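You operate a simulated robot arm through the tools that you are given. There is no shell and no other tool. Be economical: measure what you need, move in short steps, check, and stop when the job is done.

You are at the controls of a simulated two-armed robot. One attempt, no reset.

TASK
Pick up the purple rinse bottle with one hand, pass it to the other hand and put it on the baking worktop. Set down upright: purple rinse bottle.

Only the result counts: the job must be done as asked and must still hold three seconds after the hand-in. Knocking over, shifting, dropping, spilling or breaking anything else fails it.

THE ROBOT
Two 7-joint arms with two-finger parallel grippers on one trunk, on a base that drives. Base frame: it is fixed to the floor where the robot stands at the start and does not move with it; the origin is under the middle of the robot, x ahead of it, y to its left, z up. Lengths are in cm, angles in rad, forces in N, time in s.
The left shoulder is at the start at [5, 16.8, 103.2], the right one opposite. With the tool pointing down near the work surface each hand reaches from about 22 to 66 cm from the robot's upright axis, wherever it stands, measured 20 degrees to its own side. Places, roughly: baking worktop [-370, 20, 90]. Payload 1.57 kg a hand.
Tool frame (each hand has its own): the origin (TCP) lies between the finger pads and is the grasp point; the fingertips stand 3 cm ahead of it; z points along the fingers, y is the line along which they close. The gripper opens to 8 cm. The fingers are 1.7 cm wide and 1.2 cm thick; the gripper's body (4 by 8.2 cm) begins 8 cm behind the TCP.
Orientation is that of the tool frame in the base frame, as a unit quaternion [w, x, y, z]. With the fingers straight down and closing along the base's y, the tool's x points along the base's -x, its y along +y and its z along -z.

THE INTERFACE
- The arms move only by the tool move_arm. It takes "left_deltas", "right_deltas" or both (then of equal length, played together; a hand with none holds still); each is a list of rows, each an object of numbers (a shift or turn left out is 0, a gripper value left out holds the last): "dx", "dy", "dz": the shift along the tool's x, y, z in m; "rx", "ry", "rz": the turn, a rotation vector about the tool's x, y, z in rad; "jaw": the gripper command, from -1 (fully open) to 1 (shut), values between in proportion. In form: [{"dx": .., "dy": .., "dz": .., "rx": .., "ry": .., "rz": .., "jaw": ..}, ...]. A call has 1 to 8 rows; each row shifts and turns the commanded pose from where the row before left it, along the tool's axes as they then stand. Each row takes 0.2 s and may step no farther than 5 cm and 0.15 rad from the row before; otherwise, or with a gripper value out of range, the whole call is refused. Where a pose cannot be reached the arm comes as near as it can. A force on the tool above 40 N (or 10 N above the force at the start of the call, whichever is more), or a blocked arm, ends the call early, and 0.2 s more pass. The fingers move at their own pace (about 4.5 cm/s each) and stop on an object; they squeeze with about 22 N. The grip force told is the motor's: it shows also when the fingers shut on nothing. Time passes only in rows, and 0.2 s behind the last, so rows that do not move let the fingers close. The reply holds the time, the measured pose of the TCP, the force on the tool along the base axes, the opening and the grip force, in the units named above and with some noise, with the torque about the TCP (base axes, N m) and any sound that the robot's microphone picked up.
- Cameras (640 x 400 px; columns grow to the right, rows downward): "scene" is now at [11.73, 3.02, 125.86]; the picture's right is [0.17, -0.98, 0.00], its down [-0.46, -0.08, -0.89] and it looks along [0.87, 0.15, -0.46] (base axes); focal length 292 px, centre (320, 200). "left" rides on the left gripper at [7.2, 0.7, -12.2] in its tool frame; the picture's right is [-0.09, 1.00, 0.00], its down [-0.84, -0.08, -0.54] and it looks along [-0.54, -0.05, 0.84] (tool axes); focal length 238 px, centre (320, 200). "right" rides on the right gripper at [7.2, -0.7, -12.2] in its tool frame; the picture's right is [0.09, 1.00, 0.00], its down [-0.84, 0.08, -0.54] and it looks along [-0.54, 0.05, 0.84] (tool axes); focal length 238 px, centre (320, 200).
- grab_frame(camera): a new picture of that camera. The clock stands still meanwhile.
- raise_lower(by): slides the trunk up (or, below 0, down) by that many cm; the arms and the scene camera ride with it, the base frame stays. It gives what a move gives, with no picture.
- drive_base(legs): drives the robot by 1 to 6 legs, each [ahead, left, turn to the left] in cm, cm and rad, along the robot's own axes; the way and the turn of a leg run together, so that a leg with both is an arc; at most 150 cm and 3.142 rad a leg. The arms and the cameras ride along, it lands a little off, and it stops where it bumps. It gives what a move gives.
- pan_tilt(pan, tilt): turns the head with the scene camera to pan (to the left, within 1.396 rad either way) and tilt (down, from -0.506 to 1.204), counted from straight ahead of the robot. It gives what a move gives.
- locate(camera, pixels): there is no depth. For up to 12 entries [column, row, z] of the newest picture of that camera ("zoom" is the newest enlarged one), the place [x, y] in the base frame at which the ray of that pixel passes the height z, good to about 0.2 cm, but the place of the scene camera against the robot may be out by one fixed shift of up to 2.5 cm in any direction. The clock stands still meanwhile.
- close_up(camera, box): a new picture of the part [left, top, right, bottom] of that camera's present view, enlarged. The clock stands still meanwhile.
- job_done(): hands the job in; it is judged then, once.

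Keep the steps short. Do not move on a guess: measure, check each grasp and each placing, and mend mistakes. In all there are 80 turns and 70 pictures (those below and enlarged ones count). Leave the grippers open and the arms clear of the work at the hand-in unless told otherwise, and finish with a single line.

The tools are called after "Emit:" by a JSON object that holds its "fn" and its "kwargs". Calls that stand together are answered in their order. move_arm: Moves the arms, as the interface text tells. Its arguments: {"type":"object","properties":{"left_deltas":{"type":"array"},"right_deltas":{"type":"array"}},"required":[]} The other tools are called the same way: raise_lower (by) slides the trunk up or down; drive_base (legs) drives the base; pan_tilt (pan, tilt) turns the head that bears the scene camera; grab_frame (camera) takes a picture; locate (camera, pixels) gives the place at which the rays of pixels pass given heights; close_up (camera, box) takes an enlarged picture of a part of a camera's view; job_done () hands the job in.

At the start:

```text
time_s: 0.0
left_ee_pos: [47.81, 30.85, 103.22]
left_ee_rot: [0.0, -0.001, 1.0, 0.0]
left_ft_force: [0.0, 0.7, 0.1]
left_torque: [0.01, 0.0, -0.01]
left_opening: 7.99
left_gripper_force: 0.0
right_ee_pos: [46.22, -10.64, 109.47]
right_ee_rot: [0.0, -0.001, 1.0, 0.0]
right_ft_force: [0.3, 0.3, -0.1]
right_torque: [-0.01, 0.0, 0.01]
right_opening: 7.99
right_gripper_force: 0.0
trunk travel left (down, up): [-20.0, 24.3]
robot x, y, heading: [-0.29, -0.13, -0.002]
head pan, tilt: [0.175, 0.482]
```

scene: 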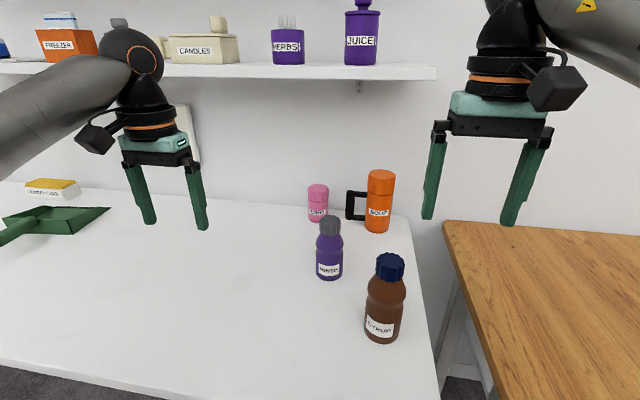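
right: 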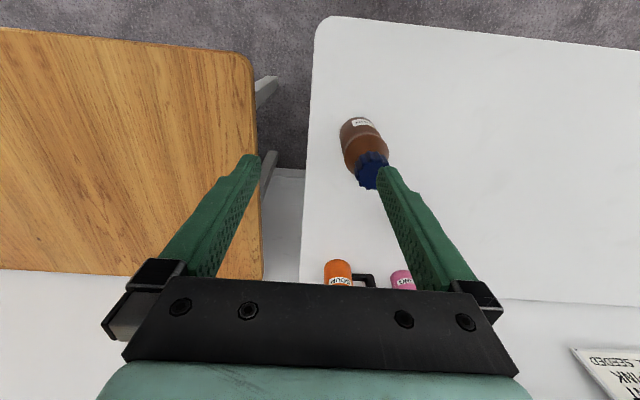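
left: 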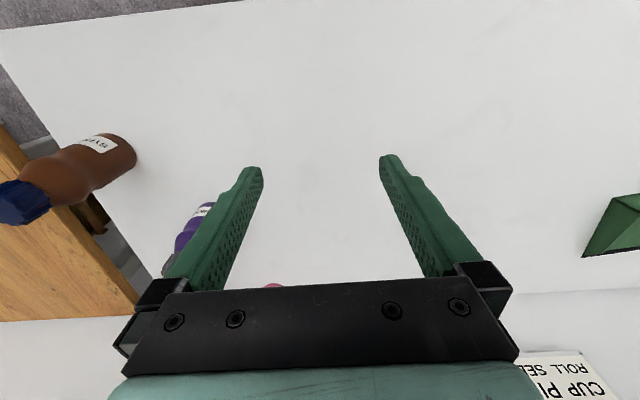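

The purple bottle stands at about (329, 250) in the scene picture, with its base near row 278. I'll enlarge it and locate its base and cap.

Emit:
{"fn": "close_up", "kwargs": {"camera": "scene", "box": [260, 160, 420, 360]}}

Emit:
{"fn": "locate", "kwargs": {"camera": "scene", "pixels": [[329, 276, 78], [316, 272, 78], [343, 272, 78], [329, 220, 94], [383, 338, 78], [377, 230, 78], [318, 220, 78], [390, 262, 96]]}}

Emit:
{"fn": "locate", "kwargs": {"camera": "left", "pixels": [[205, 207, 80], [165, 268, 94], [100, 145, 80]]}}

```text
2.00 times, centred on (340, 260) of scene
```

zoom: 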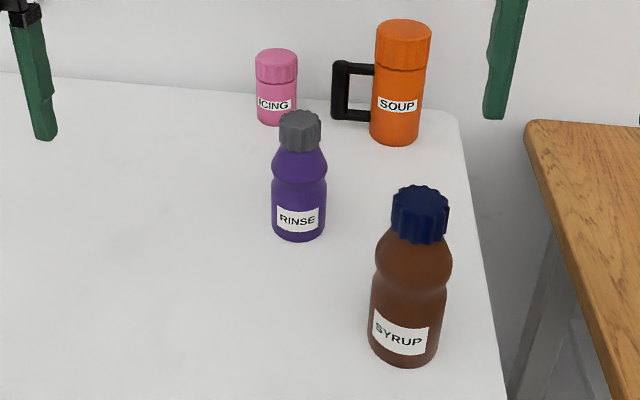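

```text
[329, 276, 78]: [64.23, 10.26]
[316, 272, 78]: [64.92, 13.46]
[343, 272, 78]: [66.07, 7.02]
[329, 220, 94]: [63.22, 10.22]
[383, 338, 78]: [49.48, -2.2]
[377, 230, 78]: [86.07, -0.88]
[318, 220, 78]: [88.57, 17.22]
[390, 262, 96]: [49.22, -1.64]
```

```text
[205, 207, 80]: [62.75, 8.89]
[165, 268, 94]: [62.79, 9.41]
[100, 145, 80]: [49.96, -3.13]
```

The bottle is about 6.4 cm wide with a cap of about 4.7 cm, standing near [65, 10] and about 14 cm tall. I'll bring the left hand, tips at z 100 and so above everything, over to about [59, 10] and use its camera for a better fix.

Emit:
{"fn": "move_arm", "kwargs": {"left_deltas": [{"dx": -0.02, "dy": -0.042}, {"dx": -0.02, "dy": -0.042}, {"dx": -0.02, "dy": -0.042}, {"dx": -0.02, "dy": -0.042}, {"dx": -0.03, "dy": -0.042}, {}]}}

Emit:
{"fn": "grab_frame", "kwargs": {"camera": "left"}}

Emit:
{"fn": "grab_frame", "kwargs": {"camera": "scene"}}

```text
refused: row 5 steps farther than a row can; nothing moved
```

```text
65 pictures are left
```

left: 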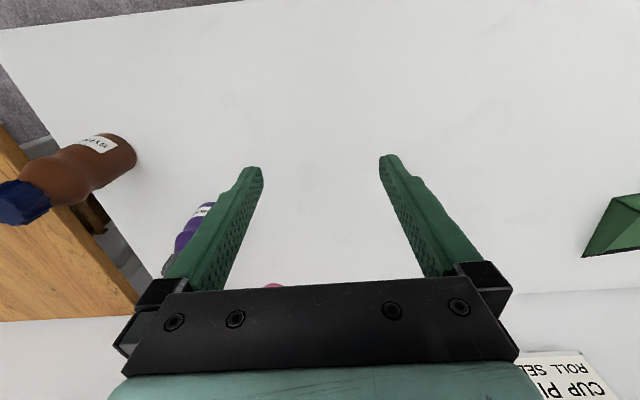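

```text
64 pictures are left
```

scene: 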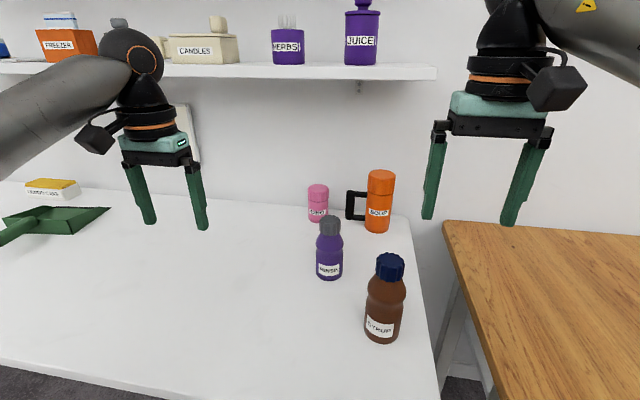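

The fifth step was a little too long, so nothing moved. I'll send the same move again with shorter rows.

Emit:
{"fn": "move_arm", "kwargs": {"left_deltas": [{"dx": -0.02, "dy": -0.036}, {"dx": -0.02, "dy": -0.036}, {"dx": -0.02, "dy": -0.036}, {"dx": -0.02, "dy": -0.036}, {"dx": -0.02, "dy": -0.036}, {"dx": -0.01, "dy": -0.028}, {}]}}

Emit:
{"fn": "grab_frame", "kwargs": {"camera": "left"}}

```text
time_s: 1.6
left_ee_pos: [57.94, 11.36, 103.02]
left_ee_rot: [0.001, 0.0, 1.0, 0.0]
left_ft_force: [0.4, -0.1, -0.5]
left_torque: [0.0, 0.0, -0.02]
left_opening: 8.01
left_gripper_force: 0.1
left hand out of reach, approached as far as the arm can: row 6
right_ee_pos: [46.14, -10.69, 109.45]
right_ee_rot: [0.0, 0.0, 1.0, -0.001]
right_ft_force: [0.6, -0.3, -0.1]
right_torque: [0.02, 0.0, 0.02]
right_opening: 8.01
right_gripper_force: 0.1
trunk travel left (down, up): [-20.0, 24.3]
robot x, y, heading: [-0.28, 0.23, 0.002]
head pan, tilt: [0.175, 0.482]
```

```text
63 pictures are left
```

left: 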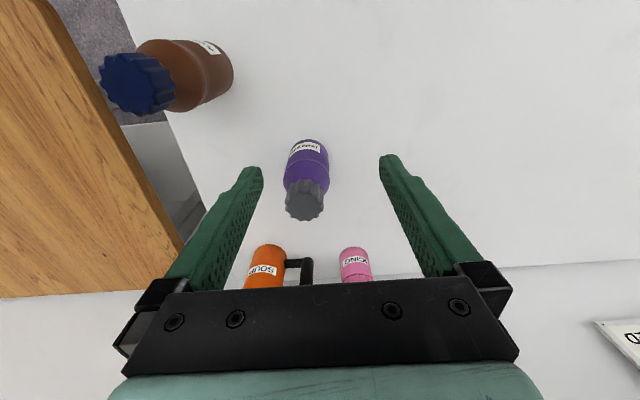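

The left arm is at its reach limit here. I'll locate the bottle in this picture, and the table's front edge to see whether the base can move ahead.

Emit:
{"fn": "close_up", "kwargs": {"camera": "left", "box": [240, 120, 400, 220]}}

Emit:
{"fn": "locate", "kwargs": {"camera": "left", "pixels": [[304, 207, 92], [304, 221, 92], [284, 207, 92], [324, 207, 92], [309, 140, 78], [309, 140, 80], [287, 165, 84], [330, 165, 84], [100, 90, 96]]}}

Emit:
{"fn": "locate", "kwargs": {"camera": "scene", "pixels": [[150, 390, 78], [30, 368, 78], [380, 210, 78]]}}

```text
4.00 times, centred on (320, 170) of left
```

zoom: 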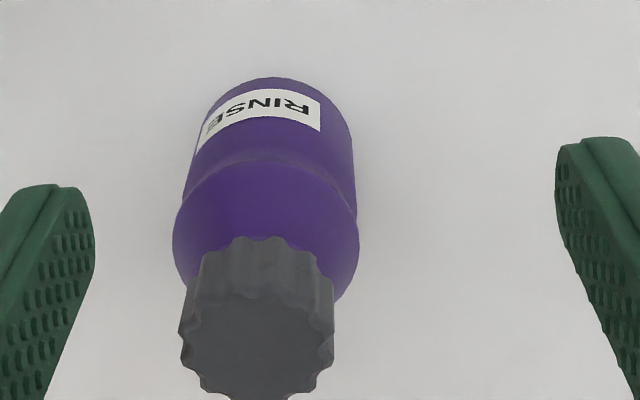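

```text
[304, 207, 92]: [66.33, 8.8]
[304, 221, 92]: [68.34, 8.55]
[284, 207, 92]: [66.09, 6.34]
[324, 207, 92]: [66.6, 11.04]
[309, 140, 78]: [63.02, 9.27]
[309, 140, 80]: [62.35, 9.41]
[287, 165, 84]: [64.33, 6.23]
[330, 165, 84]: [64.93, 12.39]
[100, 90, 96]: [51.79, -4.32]
```

```text
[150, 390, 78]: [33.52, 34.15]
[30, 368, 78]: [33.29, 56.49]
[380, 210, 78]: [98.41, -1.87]
```

The cap centre is near [66.3, 8.8] with its top at about z 92, and the table edge is at x ≈ 33.5. I'll drive 8 cm ahead to bring it into comfortable reach.

Emit:
{"fn": "drive_base", "kwargs": {"legs": [[8, 0, 0]]}}

Emit:
{"fn": "grab_frame", "kwargs": {"camera": "left"}}

```text
time_s: 2.7
left_ee_pos: [65.9, 11.42, 103.09]
left_ee_rot: [0.0, 0.0, 1.0, 0.0]
left_ft_force: [-0.4, 0.3, 0.1]
left_torque: [0.05, -0.01, 0.0]
left_opening: 7.99
left_gripper_force: 0.1
right_ee_pos: [54.06, -10.72, 109.45]
right_ee_rot: [0.0, 0.0, 1.0, 0.0]
right_ft_force: [0.4, 1.2, -0.9]
right_torque: [0.0, 0.03, 0.02]
right_opening: 8.01
right_gripper_force: 0.0
trunk travel left (down, up): [-20.0, 24.3]
robot x, y, heading: [8.23, -0.08, 0.001]
head pan, tilt: [0.175, 0.482]
```

```text
61 pictures are left
```

left: 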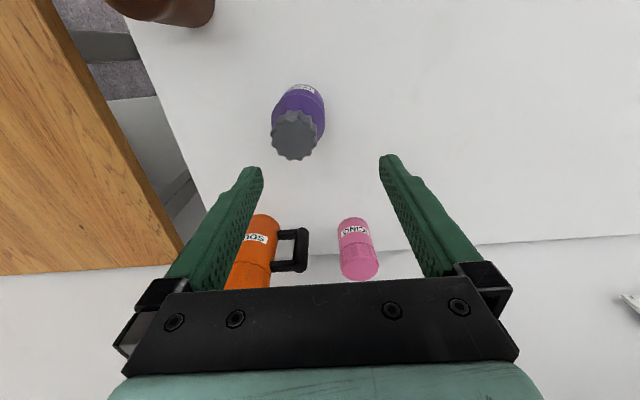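

Emit:
{"fn": "locate", "kwargs": {"camera": "left", "pixels": [[294, 136, 92], [294, 136, 93], [294, 136, 91], [294, 160, 92], [294, 112, 92], [272, 138, 92], [316, 135, 92], [303, 86, 78], [298, 105, 87]]}}

Emit:
{"fn": "close_up", "kwargs": {"camera": "left", "box": [240, 75, 400, 175]}}

```text
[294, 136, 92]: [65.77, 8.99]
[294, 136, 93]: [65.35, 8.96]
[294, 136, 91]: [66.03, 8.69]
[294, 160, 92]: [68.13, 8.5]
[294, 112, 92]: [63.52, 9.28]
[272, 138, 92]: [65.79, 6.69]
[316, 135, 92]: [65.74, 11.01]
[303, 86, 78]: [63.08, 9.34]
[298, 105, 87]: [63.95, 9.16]
```

```text
4.00 times, centred on (320, 125) of left
```

zoom: 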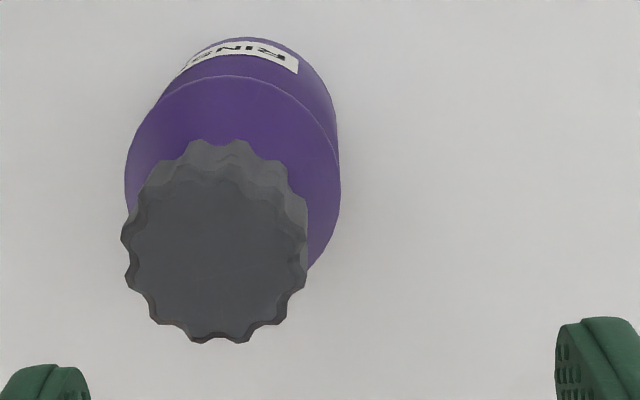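

The cap centre is at [66.0, 8.9], top at about z 92.4. I'll centre over it and descend to TCP z ≈ 96 first, tips about level with the cap top, and then look.

Emit:
{"fn": "move_arm", "kwargs": {"left_deltas": [{"dx": -0.001, "dy": -0.025}, {"dz": 0.02}, {"dz": 0.02}, {"dz": 0.025}, {}]}}

Emit:
{"fn": "grab_frame", "kwargs": {"camera": "left"}}

Emit:
{"fn": "grab_frame", "kwargs": {"camera": "scene"}}

```text
time_s: 3.9
left_ee_pos: [65.6, 10.35, 96.55]
left_ee_rot: [0.001, -0.001, 1.0, 0.001]
left_ft_force: [-0.3, -0.2, -0.4]
left_torque: [0.0, 0.0, 0.03]
left_opening: 7.98
left_gripper_force: 0.0
left hand out of reach, approached as far as the arm can: row 1
right_ee_pos: [54.1, -10.65, 109.55]
right_ee_rot: [-0.001, 0.0, 1.0, 0.0]
right_ft_force: [-0.2, 0.3, 0.6]
right_torque: [-0.04, -0.01, 0.0]
right_opening: 7.99
right_gripper_force: 0.0
trunk travel left (down, up): [-20.0, 24.3]
robot x, y, heading: [7.83, 0.04, -0.004]
head pan, tilt: [0.175, 0.482]
```

```text
59 pictures are left
```

left: 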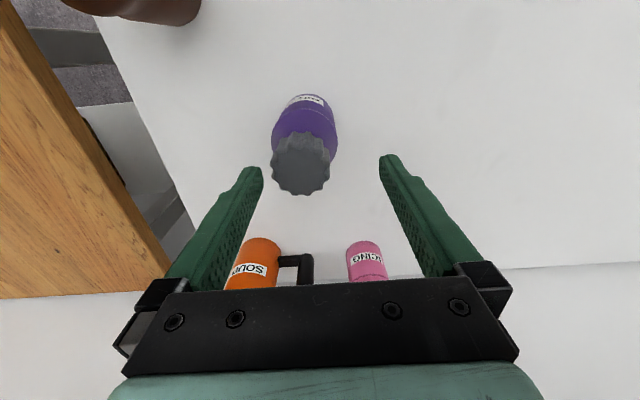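

```text
58 pictures are left
```

scene: 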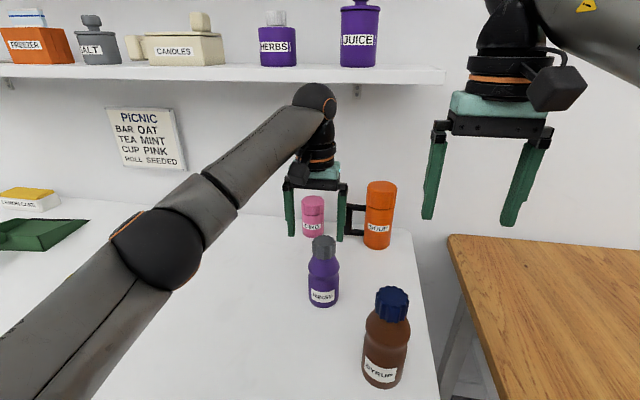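

The left arm still runs out of reach so far inward. I'll lift the hand clear and shift the base to the right and slightly ahead, so the bottle lies more to the left hand's own side.

Emit:
{"fn": "move_arm", "kwargs": {"left_deltas": [{"dz": -0.03, "dx": 0.02}, {"dz": -0.03, "dx": 0.03}, {"dz": -0.02, "dx": 0.03}, {}]}}

Emit:
{"fn": "drive_base", "kwargs": {"legs": [[4, -10, 0]]}}

Emit:
{"fn": "grab_frame", "kwargs": {"camera": "left"}}

```text
time_s: 4.9
left_ee_pos: [57.46, 10.36, 104.58]
left_ee_rot: [-0.001, 0.001, 1.0, 0.0]
left_ft_force: [0.5, 0.3, 0.5]
left_torque: [0.03, -0.05, -0.01]
left_opening: 7.99
left_gripper_force: 0.1
right_ee_pos: [54.06, -10.58, 109.37]
right_ee_rot: [0.001, 0.0, 1.0, 0.0]
right_ft_force: [-0.5, 0.6, 1.2]
right_torque: [-0.01, -0.02, 0.03]
right_opening: 8.04
right_gripper_force: 0.1
trunk travel left (down, up): [-20.0, 24.3]
robot x, y, heading: [7.98, -0.05, -0.003]
head pan, tilt: [0.175, 0.482]
```

```text
time_s: 6.0
left_ee_pos: [61.63, 0.47, 104.61]
left_ee_rot: [-0.001, -0.001, 1.0, -0.001]
left_ft_force: [0.3, -0.8, 1.1]
left_torque: [0.01, 0.02, 0.01]
left_opening: 8.0
left_gripper_force: 0.1
right_ee_pos: [58.08, -20.53, 109.45]
right_ee_rot: [0.0, -0.001, 1.0, 0.0]
right_ft_force: [-0.1, 0.4, -0.2]
right_torque: [0.01, 0.02, -0.01]
right_opening: 8.01
right_gripper_force: 0.1
trunk travel left (down, up): [-20.0, 24.3]
robot x, y, heading: [11.99, -9.84, 0.004]
head pan, tilt: [0.175, 0.482]
```

```text
57 pictures are left
```

left: 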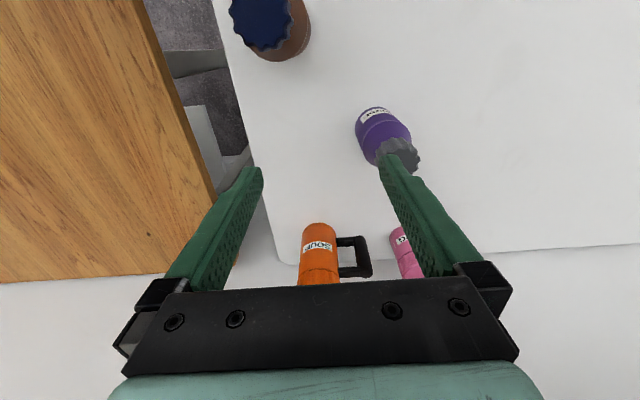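

The base moved as asked. I'll move the left hand over [66.0, 8.9], staying at z 104.

Emit:
{"fn": "move_arm", "kwargs": {"left_deltas": [{"dx": -0.015, "dy": 0.03}, {"dx": -0.015, "dy": 0.03}, {"dx": -0.013, "dy": 0.024}, {}]}}

Emit:
{"fn": "close_up", "kwargs": {"camera": "left", "box": [240, 75, 400, 175]}}

Emit:
{"fn": "locate", "kwargs": {"camera": "zoom", "pixels": [[320, 200, 92.4]]}}

```text
time_s: 7.0
left_ee_pos: [65.83, 8.97, 104.55]
left_ee_rot: [0.001, -0.001, 1.0, 0.0]
left_ft_force: [-0.5, 0.5, -0.4]
left_torque: [-0.01, 0.02, -0.01]
left_opening: 7.99
left_gripper_force: 0.1
right_ee_pos: [58.15, -20.48, 109.43]
right_ee_rot: [0.0, -0.001, 1.0, 0.0]
right_ft_force: [-0.1, 0.3, 0.1]
right_torque: [-0.04, -0.01, 0.01]
right_opening: 8.0
right_gripper_force: 0.2
trunk travel left (down, up): [-20.0, 24.3]
robot x, y, heading: [12.02, -10.16, 0.001]
head pan, tilt: [0.175, 0.482]
```

```text
4.00 times, centred on (320, 125) of left
```

zoom: 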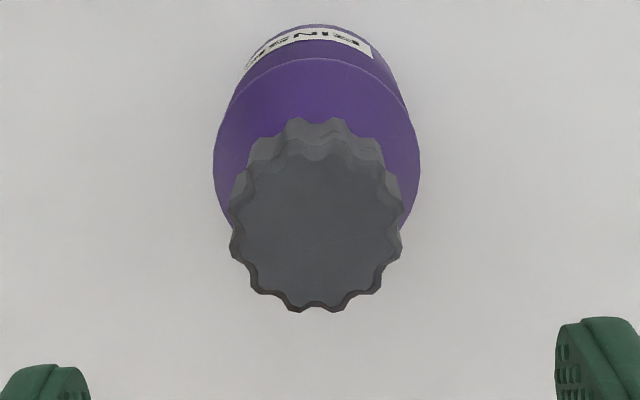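

```text
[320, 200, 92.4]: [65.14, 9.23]
```

Emit:
{"fn": "locate", "kwargs": {"camera": "zoom", "pixels": [[316, 226, 92.4], [232, 226, 92.4], [402, 226, 92.4], [316, 312, 92.4], [316, 145, 92.4], [214, 165, 88], [420, 165, 88]]}}

```text
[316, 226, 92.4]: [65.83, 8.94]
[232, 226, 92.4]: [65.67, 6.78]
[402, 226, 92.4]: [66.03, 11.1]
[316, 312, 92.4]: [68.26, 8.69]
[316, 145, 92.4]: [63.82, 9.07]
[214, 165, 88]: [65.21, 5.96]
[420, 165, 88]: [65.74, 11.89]
```

The hand is centred over the cap, which measures [65.9, 8.9] and 4.3 cm wide. I'll descend 13.4 cm to TCP z ≈ 91.2.

Emit:
{"fn": "move_arm", "kwargs": {"left_deltas": [{"dz": 0.03}, {"dz": 0.03}, {"dz": 0.025}, {"dz": 0.02}, {"dz": 0.015}, {"dz": 0.014}, {}]}}

Emit:
{"fn": "grab_frame", "kwargs": {"camera": "left"}}

Emit:
{"fn": "close_up", "kwargs": {"camera": "scene", "box": [220, 130, 460, 330]}}

```text
time_s: 8.6
left_ee_pos: [65.92, 8.87, 91.34]
left_ee_rot: [-0.001, 0.0, 1.0, -0.001]
left_ft_force: [0.1, 0.6, 0.2]
left_torque: [0.02, -0.01, 0.03]
left_opening: 8.03
left_gripper_force: 0.1
right_ee_pos: [58.15, -20.53, 109.46]
right_ee_rot: [0.0, -0.001, 1.0, 0.0]
right_ft_force: [0.1, 0.1, -0.4]
right_torque: [-0.02, 0.0, 0.02]
right_opening: 7.99
right_gripper_force: 0.0
trunk travel left (down, up): [-20.0, 24.3]
robot x, y, heading: [11.99, -9.63, 0.006]
head pan, tilt: [0.175, 0.482]
```

```text
55 pictures are left
```

left: 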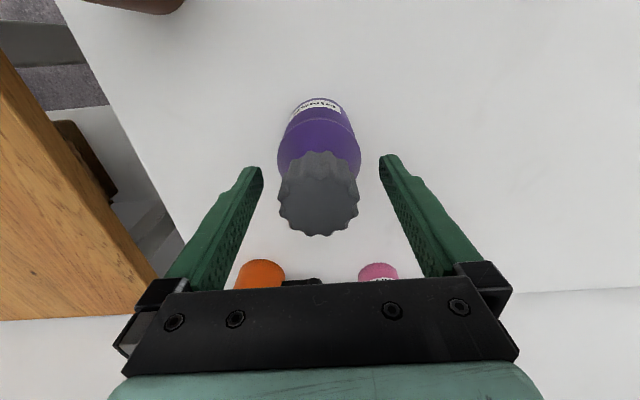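

```text
2.00 times, centred on (340, 230) of scene
```

zoom: 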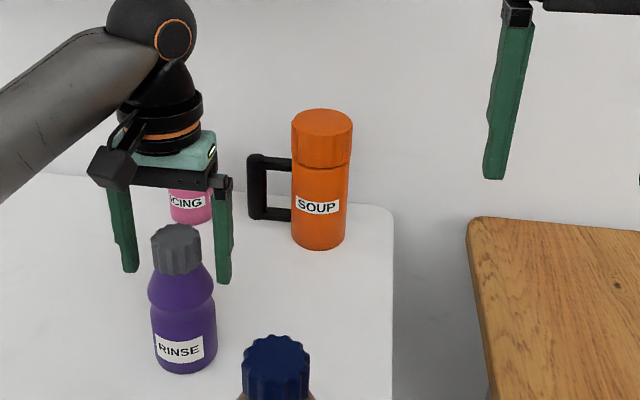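

The fingers flank the cap evenly, but the tips at z 88.3 would touch the sloping shoulder. I'll raise 0.7 cm and close.

Emit:
{"fn": "move_arm", "kwargs": {"left_deltas": [{"dz": -0.007}, {"jaw": 1}, {"jaw": 1}, {"jaw": 1}, {"jaw": 1}, {"jaw": 1}, {"jaw": 1}]}}

Emit:
{"fn": "close_up", "kwargs": {"camera": "scene", "box": [220, 130, 460, 330]}}

```text
time_s: 10.2
left_ee_pos: [65.91, 8.84, 91.98]
left_ee_rot: [0.001, 0.0, 1.0, 0.0]
left_ft_force: [-0.5, -1.5, 1.6]
left_torque: [-0.03, 0.05, 0.0]
left_opening: 4.67
left_gripper_force: 21.7
right_ee_pos: [58.07, -20.53, 109.37]
right_ee_rot: [0.0, -0.001, 1.0, 0.0]
right_ft_force: [-1.0, 0.1, -0.2]
right_torque: [-0.02, 0.03, 0.03]
right_opening: 8.0
right_gripper_force: 0.0
trunk travel left (down, up): [-20.0, 24.3]
robot x, y, heading: [11.97, -9.61, -0.002]
head pan, tilt: [0.175, 0.482]
```

```text
2.00 times, centred on (340, 230) of scene
```

zoom: 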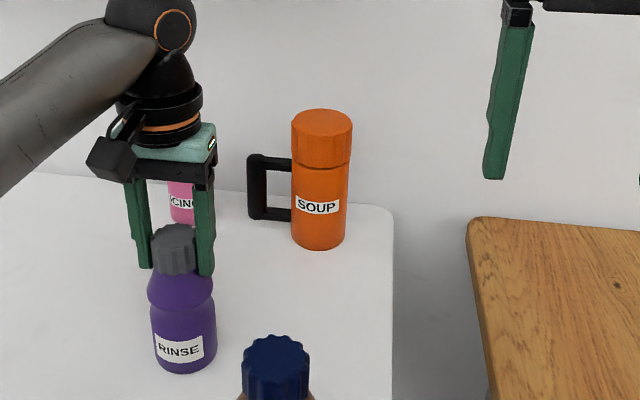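

The cap is held: opening 4.67 cm, 21.7 N. I'll lift it straight up.

Emit:
{"fn": "move_arm", "kwargs": {"left_deltas": [{"dz": -0.01}, {"dz": -0.02}, {"dz": -0.03}, {"dz": -0.03}, {"dz": -0.03}, {"dz": -0.03}, {}]}}

Emit:
{"fn": "grab_frame", "kwargs": {"camera": "scene"}}

```text
time_s: 11.8
left_ee_pos: [65.83, 8.8, 107.04]
left_ee_rot: [0.0, -0.001, 1.0, 0.0]
left_ft_force: [0.5, -0.1, -3.9]
left_torque: [-0.01, 0.01, 0.03]
left_opening: 4.31
left_gripper_force: 22.1
right_ee_pos: [58.19, -20.55, 109.44]
right_ee_rot: [0.0, -0.001, 1.0, 0.0]
right_ft_force: [0.2, 0.3, 0.5]
right_torque: [0.0, -0.02, 0.0]
right_opening: 7.97
right_gripper_force: 0.1
trunk travel left (down, up): [-20.0, 24.3]
robot x, y, heading: [12.35, -9.85, 0.003]
head pan, tilt: [0.175, 0.482]
```

```text
52 pictures are left
```

scene: 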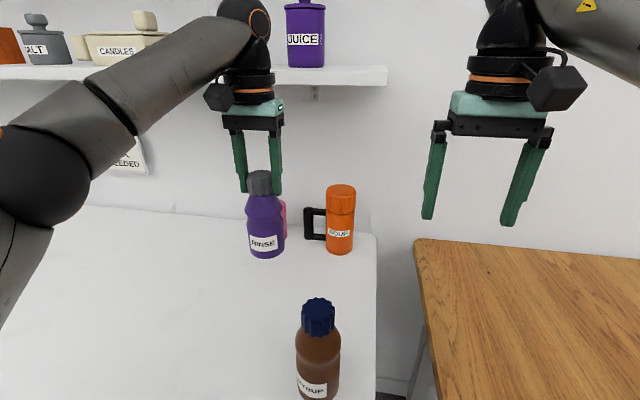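

The bottle is up: 3.9 N, about 0.4 kg. I'll draw it back towards the robot and up a little, passing clear of the syrup bottle, and raise the right hand's clearance by backing off.

Emit:
{"fn": "move_arm", "kwargs": {"left_deltas": [{"dx": 0.02, "dy": 0.01, "dz": -0.02}, {"dx": 0.03, "dy": 0.01, "dz": -0.02}, {"dx": 0.035, "dy": 0.01, "dz": -0.01}, {"dx": 0.035, "dy": 0.01}, {"dx": 0.03}, {}]}}

Emit:
{"fn": "drive_base", "kwargs": {"legs": [[-60, 0, 0]]}}

Emit:
{"fn": "grab_frame", "kwargs": {"camera": "scene"}}

```text
time_s: 13.2
left_ee_pos: [50.78, 12.87, 111.84]
left_ee_rot: [0.0, -0.001, 1.0, -0.001]
left_ft_force: [0.0, -0.1, -3.3]
left_torque: [-0.01, 0.01, 0.0]
left_opening: 4.3
left_gripper_force: 22.0
right_ee_pos: [58.13, -20.47, 109.43]
right_ee_rot: [0.0, -0.001, 1.0, -0.001]
right_ft_force: [0.9, 0.7, 0.5]
right_torque: [0.01, 0.05, 0.03]
right_opening: 8.01
right_gripper_force: 0.0
trunk travel left (down, up): [-20.0, 24.3]
robot x, y, heading: [11.94, -9.93, -0.001]
head pan, tilt: [0.175, 0.482]
```

```text
time_s: 16.6
left_ee_pos: [-9.41, 12.88, 111.88]
left_ee_rot: [0.0, -0.001, 1.0, 0.0]
left_ft_force: [0.0, 0.4, -3.8]
left_torque: [-0.02, 0.01, 0.0]
left_opening: 4.3
left_gripper_force: 22.7
right_ee_pos: [-2.12, -20.57, 109.45]
right_ee_rot: [0.0, 0.0, 1.0, 0.001]
right_ft_force: [0.2, -0.5, 1.1]
right_torque: [0.0, -0.03, 0.0]
right_opening: 8.02
right_gripper_force: 0.0
trunk travel left (down, up): [-20.0, 24.3]
robot x, y, heading: [-48.18, -9.88, 0.008]
head pan, tilt: [0.175, 0.482]
```

```text
51 pictures are left
```

scene: 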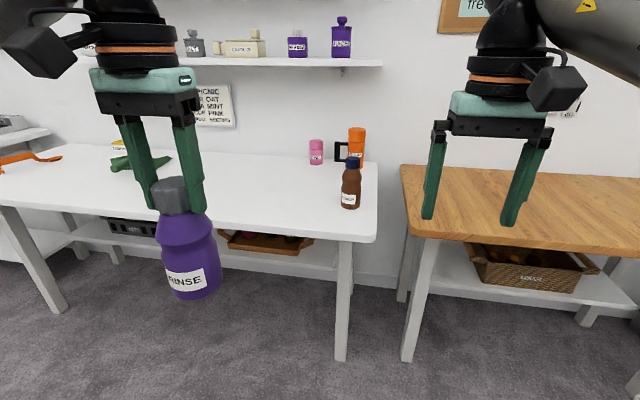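

The bottle hangs securely and the table is behind us now. I'll turn left a quarter turn and look before going on.

Emit:
{"fn": "drive_base", "kwargs": {"legs": [[0, 0, 1.5]]}}

Emit:
{"fn": "pan_tilt", "kwargs": {"pan": 0.9, "tilt": 0.4}}

Emit:
{"fn": "grab_frame", "kwargs": {"camera": "scene"}}

```text
time_s: 20.7
left_ee_pos: [-68.35, 30.34, 111.81]
left_ee_rot: [0.0, -0.683, 0.731, -0.001]
left_ft_force: [0.1, -0.2, -2.7]
left_torque: [-0.01, 0.01, -0.02]
left_opening: 4.26
left_gripper_force: 21.7
right_ee_pos: [-34.61, 35.27, 109.39]
right_ee_rot: [0.0, -0.683, 0.731, 0.0]
right_ft_force: [0.5, 0.7, 0.5]
right_torque: [-0.02, -0.02, -0.02]
right_opening: 8.01
right_gripper_force: 0.0
trunk travel left (down, up): [-20.0, 24.3]
robot x, y, heading: [-48.03, -10.08, 1.502]
head pan, tilt: [0.175, 0.482]
```

```text
time_s: 21.8
left_ee_pos: [-68.3, 30.35, 111.91]
left_ee_rot: [0.0, -0.683, 0.73, 0.0]
left_ft_force: [-0.2, -0.4, -3.7]
left_torque: [0.02, -0.04, -0.05]
left_opening: 4.27
left_gripper_force: 22.2
right_ee_pos: [-34.64, 35.39, 109.23]
right_ee_rot: [0.0, -0.683, 0.731, 0.001]
right_ft_force: [0.6, 0.7, -0.6]
right_torque: [-0.03, 0.02, 0.0]
right_opening: 8.0
right_gripper_force: 0.2
trunk travel left (down, up): [-20.0, 24.3]
robot x, y, heading: [-48.38, -10.27, 1.499]
head pan, tilt: [0.901, 0.4]
```

```text
50 pictures are left
```

scene: 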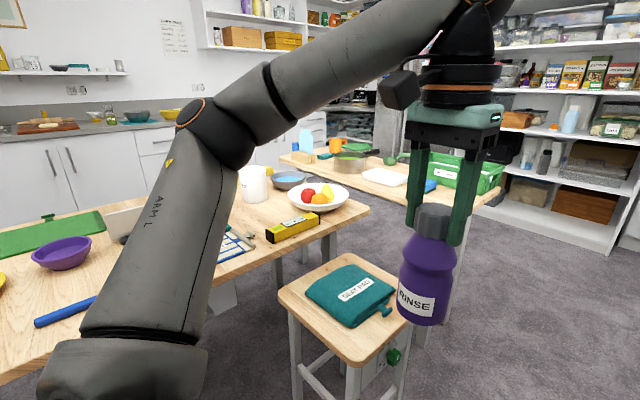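

A table and a stool lie to the west. I'll measure where they are to plan a way to the worktop.

Emit:
{"fn": "locate", "kwargs": {"camera": "scene", "pixels": [[368, 211, 76], [5, 383, 76], [282, 292, 50], [355, 365, 50], [410, 320, 50], [282, 155, 76], [505, 192, 76], [60, 135, 90], [612, 255, 5], [345, 255, 50]]}}

Emit:
{"fn": "pan_tilt", "kwargs": {"pan": 1.39, "tilt": 0.25}}

Emit:
{"fn": "grab_frame", "kwargs": {"camera": "scene"}}

```text
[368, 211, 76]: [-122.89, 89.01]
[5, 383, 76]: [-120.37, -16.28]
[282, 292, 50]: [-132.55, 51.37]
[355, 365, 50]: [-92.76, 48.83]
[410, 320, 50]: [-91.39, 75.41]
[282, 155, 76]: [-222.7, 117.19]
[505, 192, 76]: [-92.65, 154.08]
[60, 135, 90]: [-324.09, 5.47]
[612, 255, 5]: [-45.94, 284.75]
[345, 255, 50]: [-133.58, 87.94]
```

```text
time_s: 22.7
left_ee_pos: [-68.39, 30.4, 111.83]
left_ee_rot: [0.0, -0.683, 0.73, 0.0]
left_ft_force: [0.2, -0.3, -3.5]
left_torque: [0.0, -0.03, 0.01]
left_opening: 4.26
left_gripper_force: 22.1
right_ee_pos: [-34.52, 35.44, 109.4]
right_ee_rot: [0.0, -0.683, 0.73, 0.0]
right_ft_force: [-0.6, 0.6, 0.2]
right_torque: [-0.01, -0.02, -0.01]
right_opening: 7.99
right_gripper_force: 0.1
trunk travel left (down, up): [-20.0, 24.3]
robot x, y, heading: [-48.46, -9.88, 1.499]
head pan, tilt: [1.389, 0.25]
```

```text
49 pictures are left
```

scene: 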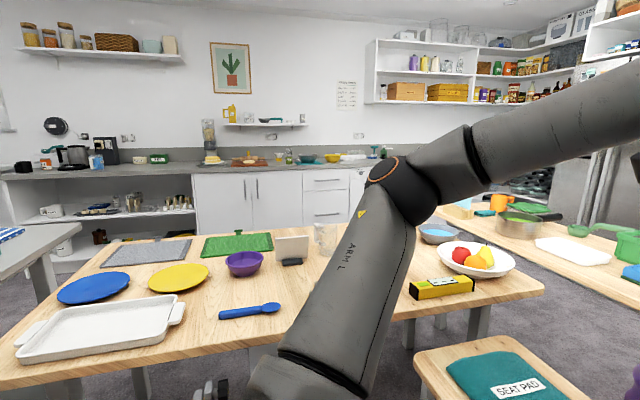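

The counter on the far wall is the likely worktop, with an island table in between. I'll locate the corners of everything on the way.

Emit:
{"fn": "locate", "kwargs": {"camera": "scene", "pixels": [[543, 293, 76], [478, 228, 76], [105, 243, 76], [2, 390, 76], [95, 232, 76], [2, 280, 76], [5, 180, 90], [195, 172, 90], [345, 168, 90], [250, 163, 90], [440, 212, 76], [520, 178, 76]]}}

Emit:
{"fn": "close_up", "kwargs": {"camera": "scene", "box": [160, 100, 400, 250]}}

Emit:
{"fn": "close_up", "kwargs": {"camera": "scene", "box": [0, 180, 320, 380]}}

```text
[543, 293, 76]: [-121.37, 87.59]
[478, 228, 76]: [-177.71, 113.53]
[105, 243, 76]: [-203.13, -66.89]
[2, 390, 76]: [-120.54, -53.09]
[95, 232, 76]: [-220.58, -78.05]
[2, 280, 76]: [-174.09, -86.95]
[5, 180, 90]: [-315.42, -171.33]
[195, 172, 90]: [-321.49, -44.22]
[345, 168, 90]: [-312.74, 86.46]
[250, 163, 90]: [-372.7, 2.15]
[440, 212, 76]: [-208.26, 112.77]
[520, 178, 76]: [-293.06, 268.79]
```

```text
2.67 times, centred on (280, 175) of scene
```

zoom: 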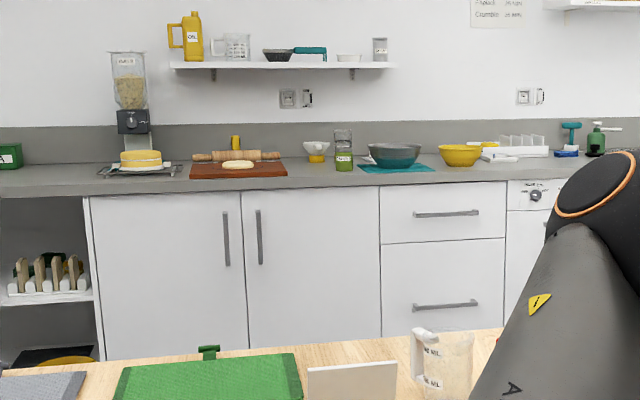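

```text
2.00 times, centred on (160, 280) of scene
```

zoom: 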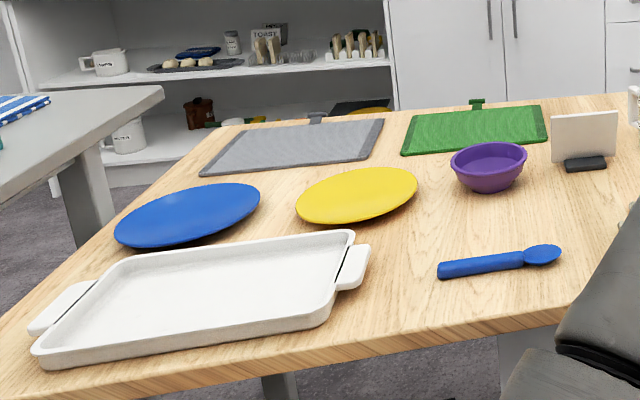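

Counter front edge: x ≈ -315. The island spans x -120 to -205 and y about -65 to 90. I need the gaps on both sides, so I'll turn to face west and look around.

Emit:
{"fn": "drive_base", "kwargs": {"legs": [[0, 0, 1.64]]}}

Emit:
{"fn": "pan_tilt", "kwargs": {"pan": 0.6, "tilt": 0.45}}

Emit:
{"fn": "grab_frame", "kwargs": {"camera": "scene"}}

Emit:
{"fn": "pan_tilt", "kwargs": {"pan": -0.7, "tilt": 0.35}}

Emit:
{"fn": "grab_frame", "kwargs": {"camera": "scene"}}

```text
time_s: 27.1
left_ee_pos: [-86.78, -33.5, 111.81]
left_ee_rot: [0.001, 1.0, 0.01, 0.001]
left_ft_force: [-0.3, -0.1, -3.4]
left_torque: [0.02, -0.01, 0.0]
left_opening: 4.27
left_gripper_force: 21.7
right_ee_pos: [-94.71, -0.35, 109.48]
right_ee_rot: [0.0, 1.0, 0.009, 0.001]
right_ft_force: [-0.5, 0.6, 0.3]
right_torque: [-0.03, 0.0, 0.03]
right_opening: 8.01
right_gripper_force: 0.1
trunk travel left (down, up): [-20.0, 24.3]
robot x, y, heading: [-48.5, -10.14, -3.124]
head pan, tilt: [1.389, 0.25]
```

```text
time_s: 28.3
left_ee_pos: [-86.72, -33.4, 111.76]
left_ee_rot: [0.0, 1.0, 0.01, 0.0]
left_ft_force: [0.3, -0.2, -3.8]
left_torque: [-0.01, -0.05, -0.05]
left_opening: 4.28
left_gripper_force: 22.6
right_ee_pos: [-94.79, -0.31, 109.46]
right_ee_rot: [0.0, 1.0, 0.01, 0.0]
right_ft_force: [0.3, 0.7, 0.3]
right_torque: [-0.02, 0.0, -0.02]
right_opening: 8.0
right_gripper_force: 0.0
trunk travel left (down, up): [-20.0, 24.3]
robot x, y, heading: [-48.5, -10.11, -3.12]
head pan, tilt: [0.6, 0.45]
```

```text
46 pictures are left
```

scene: 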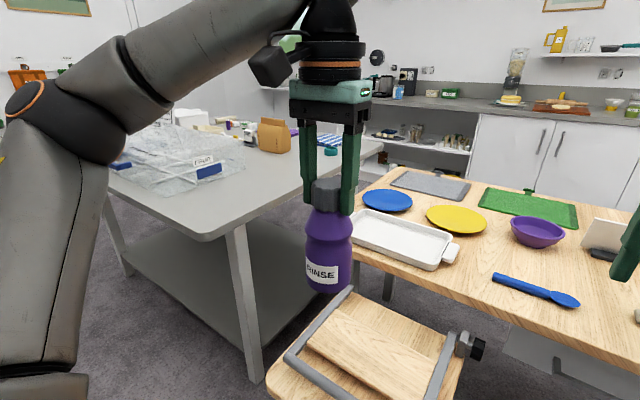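

```text
time_s: 29.7
left_ee_pos: [-86.71, -33.56, 111.91]
left_ee_rot: [0.0, 1.0, 0.009, 0.001]
left_ft_force: [-0.6, -0.5, -3.5]
left_torque: [-0.01, -0.01, 0.01]
left_opening: 4.24
left_gripper_force: 22.0
right_ee_pos: [-94.62, -0.22, 109.53]
right_ee_rot: [0.0, 1.0, 0.01, 0.0]
right_ft_force: [0.2, 0.6, -0.1]
right_torque: [0.03, 0.0, -0.01]
right_opening: 8.0
right_gripper_force: 0.0
trunk travel left (down, up): [-20.0, 24.3]
robot x, y, heading: [-48.34, -9.56, -3.129]
head pan, tilt: [-0.7, 0.351]
```

```text
45 pictures are left
```

scene: 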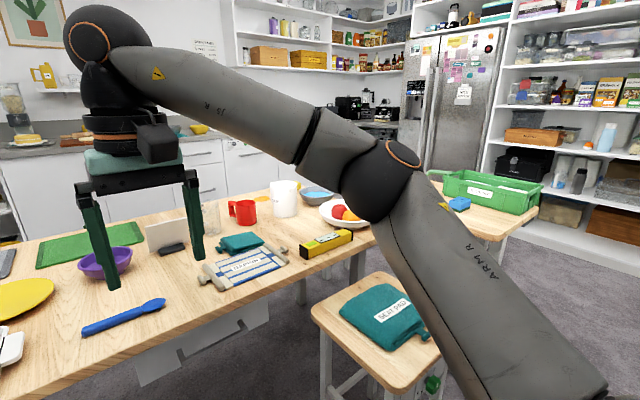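

Obstacles: a step stool on the left, a grey table closing the south side, and the island and seat stool ahead. The north side looks more open. I'll drive sideways to the right, keeping x ≈ -45, and look west from there.

Emit:
{"fn": "drive_base", "kwargs": {"legs": [[-3, -115, 0]]}}

Emit:
{"fn": "pan_tilt", "kwargs": {"pan": -0.1, "tilt": 0.5}}

Emit:
{"fn": "grab_frame", "kwargs": {"camera": "scene"}}

Emit:
{"fn": "locate", "kwargs": {"camera": "scene", "pixels": [[320, 200, 78]]}}

Emit:
{"fn": "pan_tilt", "kwargs": {"pan": -0.9, "tilt": 0.5}}

Emit:
{"fn": "grab_frame", "kwargs": {"camera": "scene"}}

```text
time_s: 35.6
left_ee_pos: [-86.45, 81.76, 111.83]
left_ee_rot: [0.001, 1.0, 0.015, 0.001]
left_ft_force: [1.3, -0.3, -2.4]
left_torque: [0.0, -0.05, -0.01]
left_opening: 4.27
left_gripper_force: 22.5
right_ee_pos: [-94.61, 114.7, 109.45]
right_ee_rot: [0.0, 1.0, 0.015, 0.0]
right_ft_force: [-0.3, 1.4, -0.3]
right_torque: [-0.02, 0.0, -0.02]
right_opening: 8.0
right_gripper_force: 0.0
trunk travel left (down, up): [-20.0, 24.3]
robot x, y, heading: [-47.75, 105.59, -3.113]
head pan, tilt: [-0.7, 0.351]
```

```text
time_s: 36.6
left_ee_pos: [-86.27, 81.66, 111.88]
left_ee_rot: [0.0, 1.0, 0.015, 0.001]
left_ft_force: [0.3, -0.2, -4.4]
left_torque: [0.0, -0.01, 0.01]
left_opening: 4.25
left_gripper_force: 22.7
right_ee_pos: [-94.59, 114.86, 109.42]
right_ee_rot: [0.0, 1.0, 0.014, 0.0]
right_ft_force: [0.5, 0.1, -0.6]
right_torque: [0.03, 0.01, 0.0]
right_opening: 8.0
right_gripper_force: 0.1
trunk travel left (down, up): [-20.0, 24.3]
robot x, y, heading: [-47.82, 105.47, -3.115]
head pan, tilt: [-0.099, 0.499]
```

```text
44 pictures are left
```

scene: 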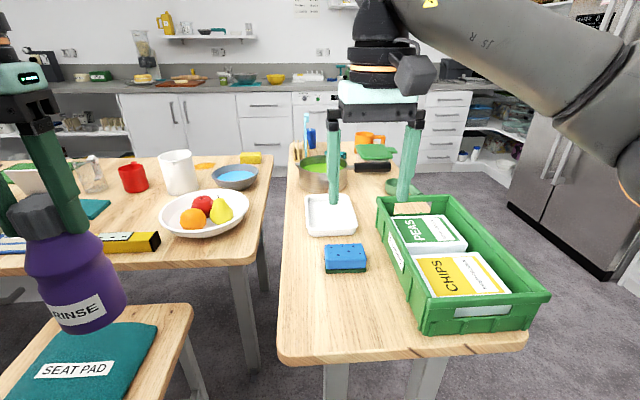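

```text
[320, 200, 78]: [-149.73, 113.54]
```

```text
time_s: 37.8
left_ee_pos: [-86.39, 81.68, 111.84]
left_ee_rot: [-0.001, 1.0, 0.016, 0.0]
left_ft_force: [0.1, 0.3, -3.6]
left_torque: [0.0, -0.01, 0.01]
left_opening: 4.28
left_gripper_force: 22.0
right_ee_pos: [-94.51, 114.75, 109.44]
right_ee_rot: [0.0, 1.0, 0.015, 0.0]
right_ft_force: [-0.4, -0.6, 0.4]
right_torque: [-0.02, -0.01, 0.04]
right_opening: 8.02
right_gripper_force: 0.0
trunk travel left (down, up): [-20.0, 24.3]
robot x, y, heading: [-48.39, 105.61, -3.116]
head pan, tilt: [-0.901, 0.499]
```

```text
43 pictures are left
```

scene: 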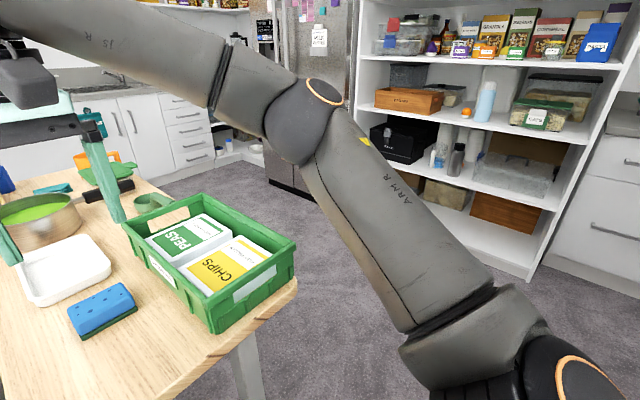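

The aisle is north of this second table, past the shelves and fridge. I'll measure its width.

Emit:
{"fn": "locate", "kwargs": {"camera": "scene", "pixels": [[297, 280, 76], [165, 190, 76], [527, 278, 0], [310, 200, 0], [268, 182, 0], [640, 298, 0], [180, 178, 0], [225, 165, 0], [255, 150, 0], [295, 250, 92]]}}

Emit:
{"fn": "close_up", "kwargs": {"camera": "scene", "box": [80, 60, 400, 260]}}

```text
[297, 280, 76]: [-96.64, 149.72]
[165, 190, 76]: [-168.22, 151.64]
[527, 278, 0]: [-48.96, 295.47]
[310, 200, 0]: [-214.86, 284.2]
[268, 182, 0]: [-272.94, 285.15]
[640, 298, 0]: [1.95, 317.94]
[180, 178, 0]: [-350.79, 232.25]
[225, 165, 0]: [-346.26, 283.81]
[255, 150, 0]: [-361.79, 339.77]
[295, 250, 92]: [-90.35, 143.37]
```

```text
2.00 times, centred on (240, 160) of scene
```

zoom: 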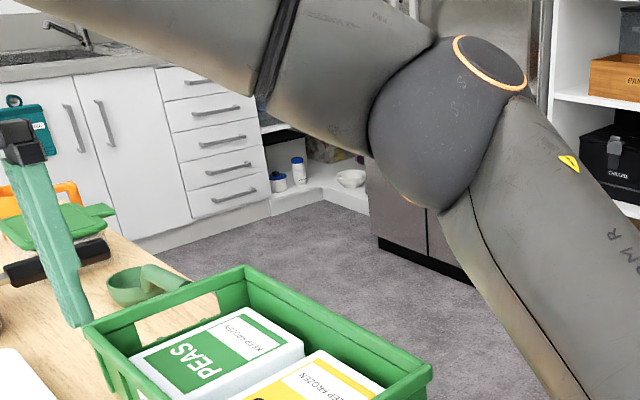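

The aisle is about 135 cm wide, from y 150 to 285. I'll back off 10 cm, go right to y ≈ 215, then look west along it.

Emit:
{"fn": "drive_base", "kwargs": {"legs": [[-10, 0, -0.02], [0, -110, 0]]}}

Emit:
{"fn": "move_arm", "kwargs": {"right_deltas": [{"dx": 0.03}, {"dx": 0.03}, {"dx": 0.03}, {"dx": 0.03}, {}]}}

Emit:
{"fn": "pan_tilt", "kwargs": {"pan": 0.1, "tilt": 0.4}}

Emit:
{"fn": "grab_frame", "kwargs": {"camera": "scene"}}

```text
time_s: 44.1
left_ee_pos: [-77.91, 191.72, 111.98]
left_ee_rot: [0.0, 1.0, 0.006, 0.0]
left_ft_force: [-1.3, 0.0, -3.5]
left_torque: [0.0, -0.04, -0.02]
left_opening: 4.28
left_gripper_force: 22.1
right_ee_pos: [-85.54, 225.01, 109.45]
right_ee_rot: [0.0, 1.0, 0.005, 0.0]
right_ft_force: [0.2, -0.3, -0.9]
right_torque: [0.0, 0.05, -0.01]
right_opening: 7.98
right_gripper_force: 0.1
trunk travel left (down, up): [-20.0, 24.3]
robot x, y, heading: [-39.14, 214.7, -3.133]
head pan, tilt: [-0.901, 0.499]
```

```text
time_s: 45.3
left_ee_pos: [-77.77, 191.71, 111.86]
left_ee_rot: [0.0, 1.0, 0.006, 0.0]
left_ft_force: [1.0, -0.2, -3.0]
left_torque: [-0.02, 0.01, -0.02]
left_opening: 4.25
left_gripper_force: 22.2
right_ee_pos: [-73.44, 224.99, 109.48]
right_ee_rot: [0.0, 1.0, 0.005, 0.0]
right_ft_force: [-0.3, 0.4, 0.1]
right_torque: [0.0, -0.02, 0.0]
right_opening: 8.01
right_gripper_force: 0.0
trunk travel left (down, up): [-20.0, 24.3]
robot x, y, heading: [-39.14, 214.89, -3.127]
head pan, tilt: [-0.901, 0.499]
```

```text
time_s: 46.6
left_ee_pos: [-77.84, 191.68, 111.8]
left_ee_rot: [0.0, 1.0, 0.006, 0.0]
left_ft_force: [0.0, 0.2, -2.8]
left_torque: [0.0, -0.03, 0.02]
left_opening: 4.27
left_gripper_force: 22.5
right_ee_pos: [-73.49, 225.0, 109.49]
right_ee_rot: [0.0, 1.0, 0.006, 0.0]
right_ft_force: [-0.1, 0.1, -1.1]
right_torque: [-0.01, -0.02, 0.02]
right_opening: 7.99
right_gripper_force: 0.0
trunk travel left (down, up): [-20.0, 24.3]
robot x, y, heading: [-39.32, 214.86, -3.131]
head pan, tilt: [0.099, 0.4]
```

```text
41 pictures are left
```

scene: 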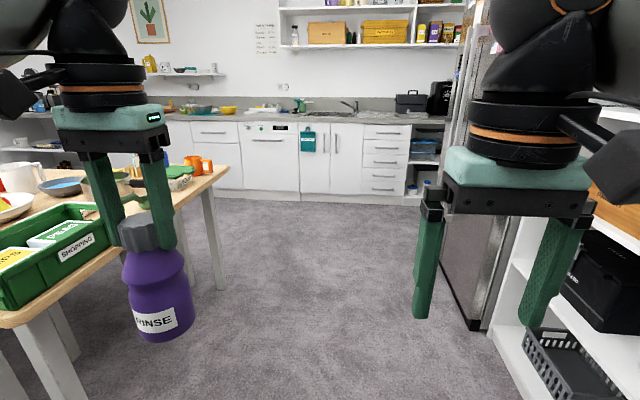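

The corridor west is clear. I'll locate the counter foot and the table's far corner.

Emit:
{"fn": "locate", "kwargs": {"camera": "scene", "pixels": [[300, 195, 0], [228, 168, 76], [219, 289, 0], [470, 328, 0], [300, 120, 90], [232, 122, 90]]}}

Emit:
{"fn": "drive_base", "kwargs": {"legs": [[130, 0, 0]]}}

Emit:
{"fn": "grab_frame", "kwargs": {"camera": "scene"}}

```text
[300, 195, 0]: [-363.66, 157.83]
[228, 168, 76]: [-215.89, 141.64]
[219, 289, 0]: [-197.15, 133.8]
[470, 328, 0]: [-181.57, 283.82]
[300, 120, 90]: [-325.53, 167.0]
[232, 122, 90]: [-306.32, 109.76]
```

```text
time_s: 53.1
left_ee_pos: [-207.69, 190.75, 111.79]
left_ee_rot: [0.0, 1.0, 0.003, 0.001]
left_ft_force: [0.5, 0.6, -4.5]
left_torque: [-0.02, 0.01, 0.02]
left_opening: 4.29
left_gripper_force: 22.2
right_ee_pos: [-203.12, 224.23, 109.33]
right_ee_rot: [0.0, 1.0, 0.003, 0.0]
right_ft_force: [0.0, 0.2, 0.3]
right_torque: [0.0, 0.0, 0.02]
right_opening: 8.0
right_gripper_force: 0.0
trunk travel left (down, up): [-20.0, 24.3]
robot x, y, heading: [-169.21, 213.92, -3.134]
head pan, tilt: [0.099, 0.4]
```

```text
40 pictures are left
```

scene: 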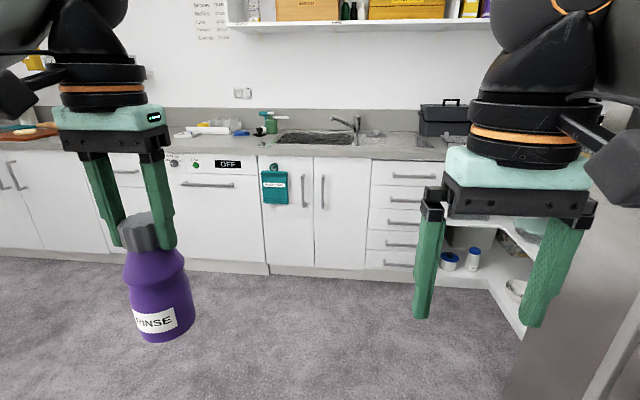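

Emit:
{"fn": "locate", "kwargs": {"camera": "scene", "pixels": [[300, 156, 90], [300, 275, 0], [100, 255, 0], [60, 148, 90]]}}

Emit:
{"fn": "drive_base", "kwargs": {"legs": [[95, 0, 0]]}}

Emit:
{"fn": "pan_tilt", "kwargs": {"pan": 1.3, "tilt": 0.6}}

Emit:
{"fn": "grab_frame", "kwargs": {"camera": "scene"}}

```text
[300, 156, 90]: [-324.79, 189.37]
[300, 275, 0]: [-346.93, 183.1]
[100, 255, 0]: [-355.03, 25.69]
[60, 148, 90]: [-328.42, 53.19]
```

```text
time_s: 58.0
left_ee_pos: [-302.72, 190.37, 111.75]
left_ee_rot: [0.0, 1.0, 0.003, 0.0]
left_ft_force: [-1.0, -0.7, -3.7]
left_torque: [0.01, 0.03, -0.03]
left_opening: 4.28
left_gripper_force: 22.1
right_ee_pos: [-298.12, 223.74, 109.52]
right_ee_rot: [0.0, 1.0, 0.003, 0.0]
right_ft_force: [-0.3, 0.4, 0.8]
right_torque: [-0.01, 0.01, -0.04]
right_opening: 7.97
right_gripper_force: 0.0
trunk travel left (down, up): [-20.0, 24.3]
robot x, y, heading: [-263.92, 213.39, -3.137]
head pan, tilt: [0.099, 0.4]
```

```text
time_s: 59.5
left_ee_pos: [-302.71, 190.43, 111.82]
left_ee_rot: [0.0, 1.0, 0.002, 0.0]
left_ft_force: [-0.7, -0.4, -2.6]
left_torque: [-0.01, 0.01, 0.0]
left_opening: 4.25
left_gripper_force: 22.1
right_ee_pos: [-297.99, 223.57, 109.35]
right_ee_rot: [0.0, 1.0, 0.003, 0.0]
right_ft_force: [0.7, -0.2, 0.3]
right_torque: [0.02, 0.01, 0.0]
right_opening: 7.99
right_gripper_force: 0.0
trunk travel left (down, up): [-20.0, 24.3]
robot x, y, heading: [-263.81, 213.11, -3.138]
head pan, tilt: [1.3, 0.6]
```

```text
39 pictures are left
```

scene: 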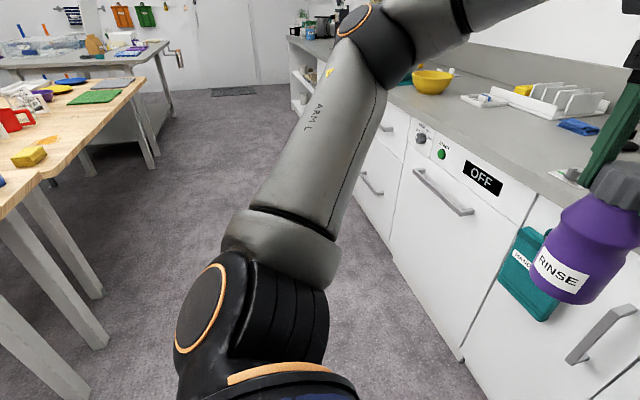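

The aisle along the counter is clear. I'll strafe left to y ≈ 75 and look at the worktop.

Emit:
{"fn": "drive_base", "kwargs": {"legs": [[0, 138, 0]]}}

Emit:
{"fn": "pan_tilt", "kwargs": {"pan": 0.75, "tilt": 0.5}}

Emit:
{"fn": "grab_frame", "kwargs": {"camera": "scene"}}

```text
time_s: 66.3
left_ee_pos: [-300.47, 52.66, 111.84]
left_ee_rot: [0.001, 1.0, 0.011, 0.0]
left_ft_force: [0.2, 0.5, -3.3]
left_torque: [0.0, 0.01, -0.01]
left_opening: 4.26
left_gripper_force: 21.6
right_ee_pos: [-296.35, 86.31, 109.39]
right_ee_rot: [-0.001, 1.0, 0.011, 0.0]
right_ft_force: [0.2, -0.4, 0.3]
right_torque: [-0.02, 0.0, 0.02]
right_opening: 7.99
right_gripper_force: 0.1
trunk travel left (down, up): [-20.0, 24.3]
robot x, y, heading: [-261.69, 76.3, -3.124]
head pan, tilt: [1.3, 0.6]
```

```text
time_s: 67.3
left_ee_pos: [-300.39, 52.83, 111.85]
left_ee_rot: [-0.001, 1.0, 0.011, -0.001]
left_ft_force: [-0.5, 0.6, -3.2]
left_torque: [-0.01, -0.04, 0.01]
left_opening: 4.26
left_gripper_force: 22.1
right_ee_pos: [-296.43, 86.3, 109.34]
right_ee_rot: [0.0, 1.0, 0.011, 0.0]
right_ft_force: [-0.1, 0.3, -0.7]
right_torque: [-0.01, -0.01, 0.0]
right_opening: 7.99
right_gripper_force: 0.0
trunk travel left (down, up): [-20.0, 24.3]
robot x, y, heading: [-261.62, 76.67, -3.122]
head pan, tilt: [0.75, 0.499]
```

```text
38 pictures are left
```

scene: 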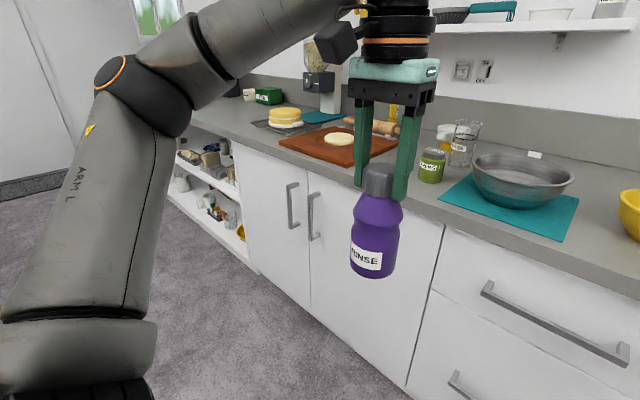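

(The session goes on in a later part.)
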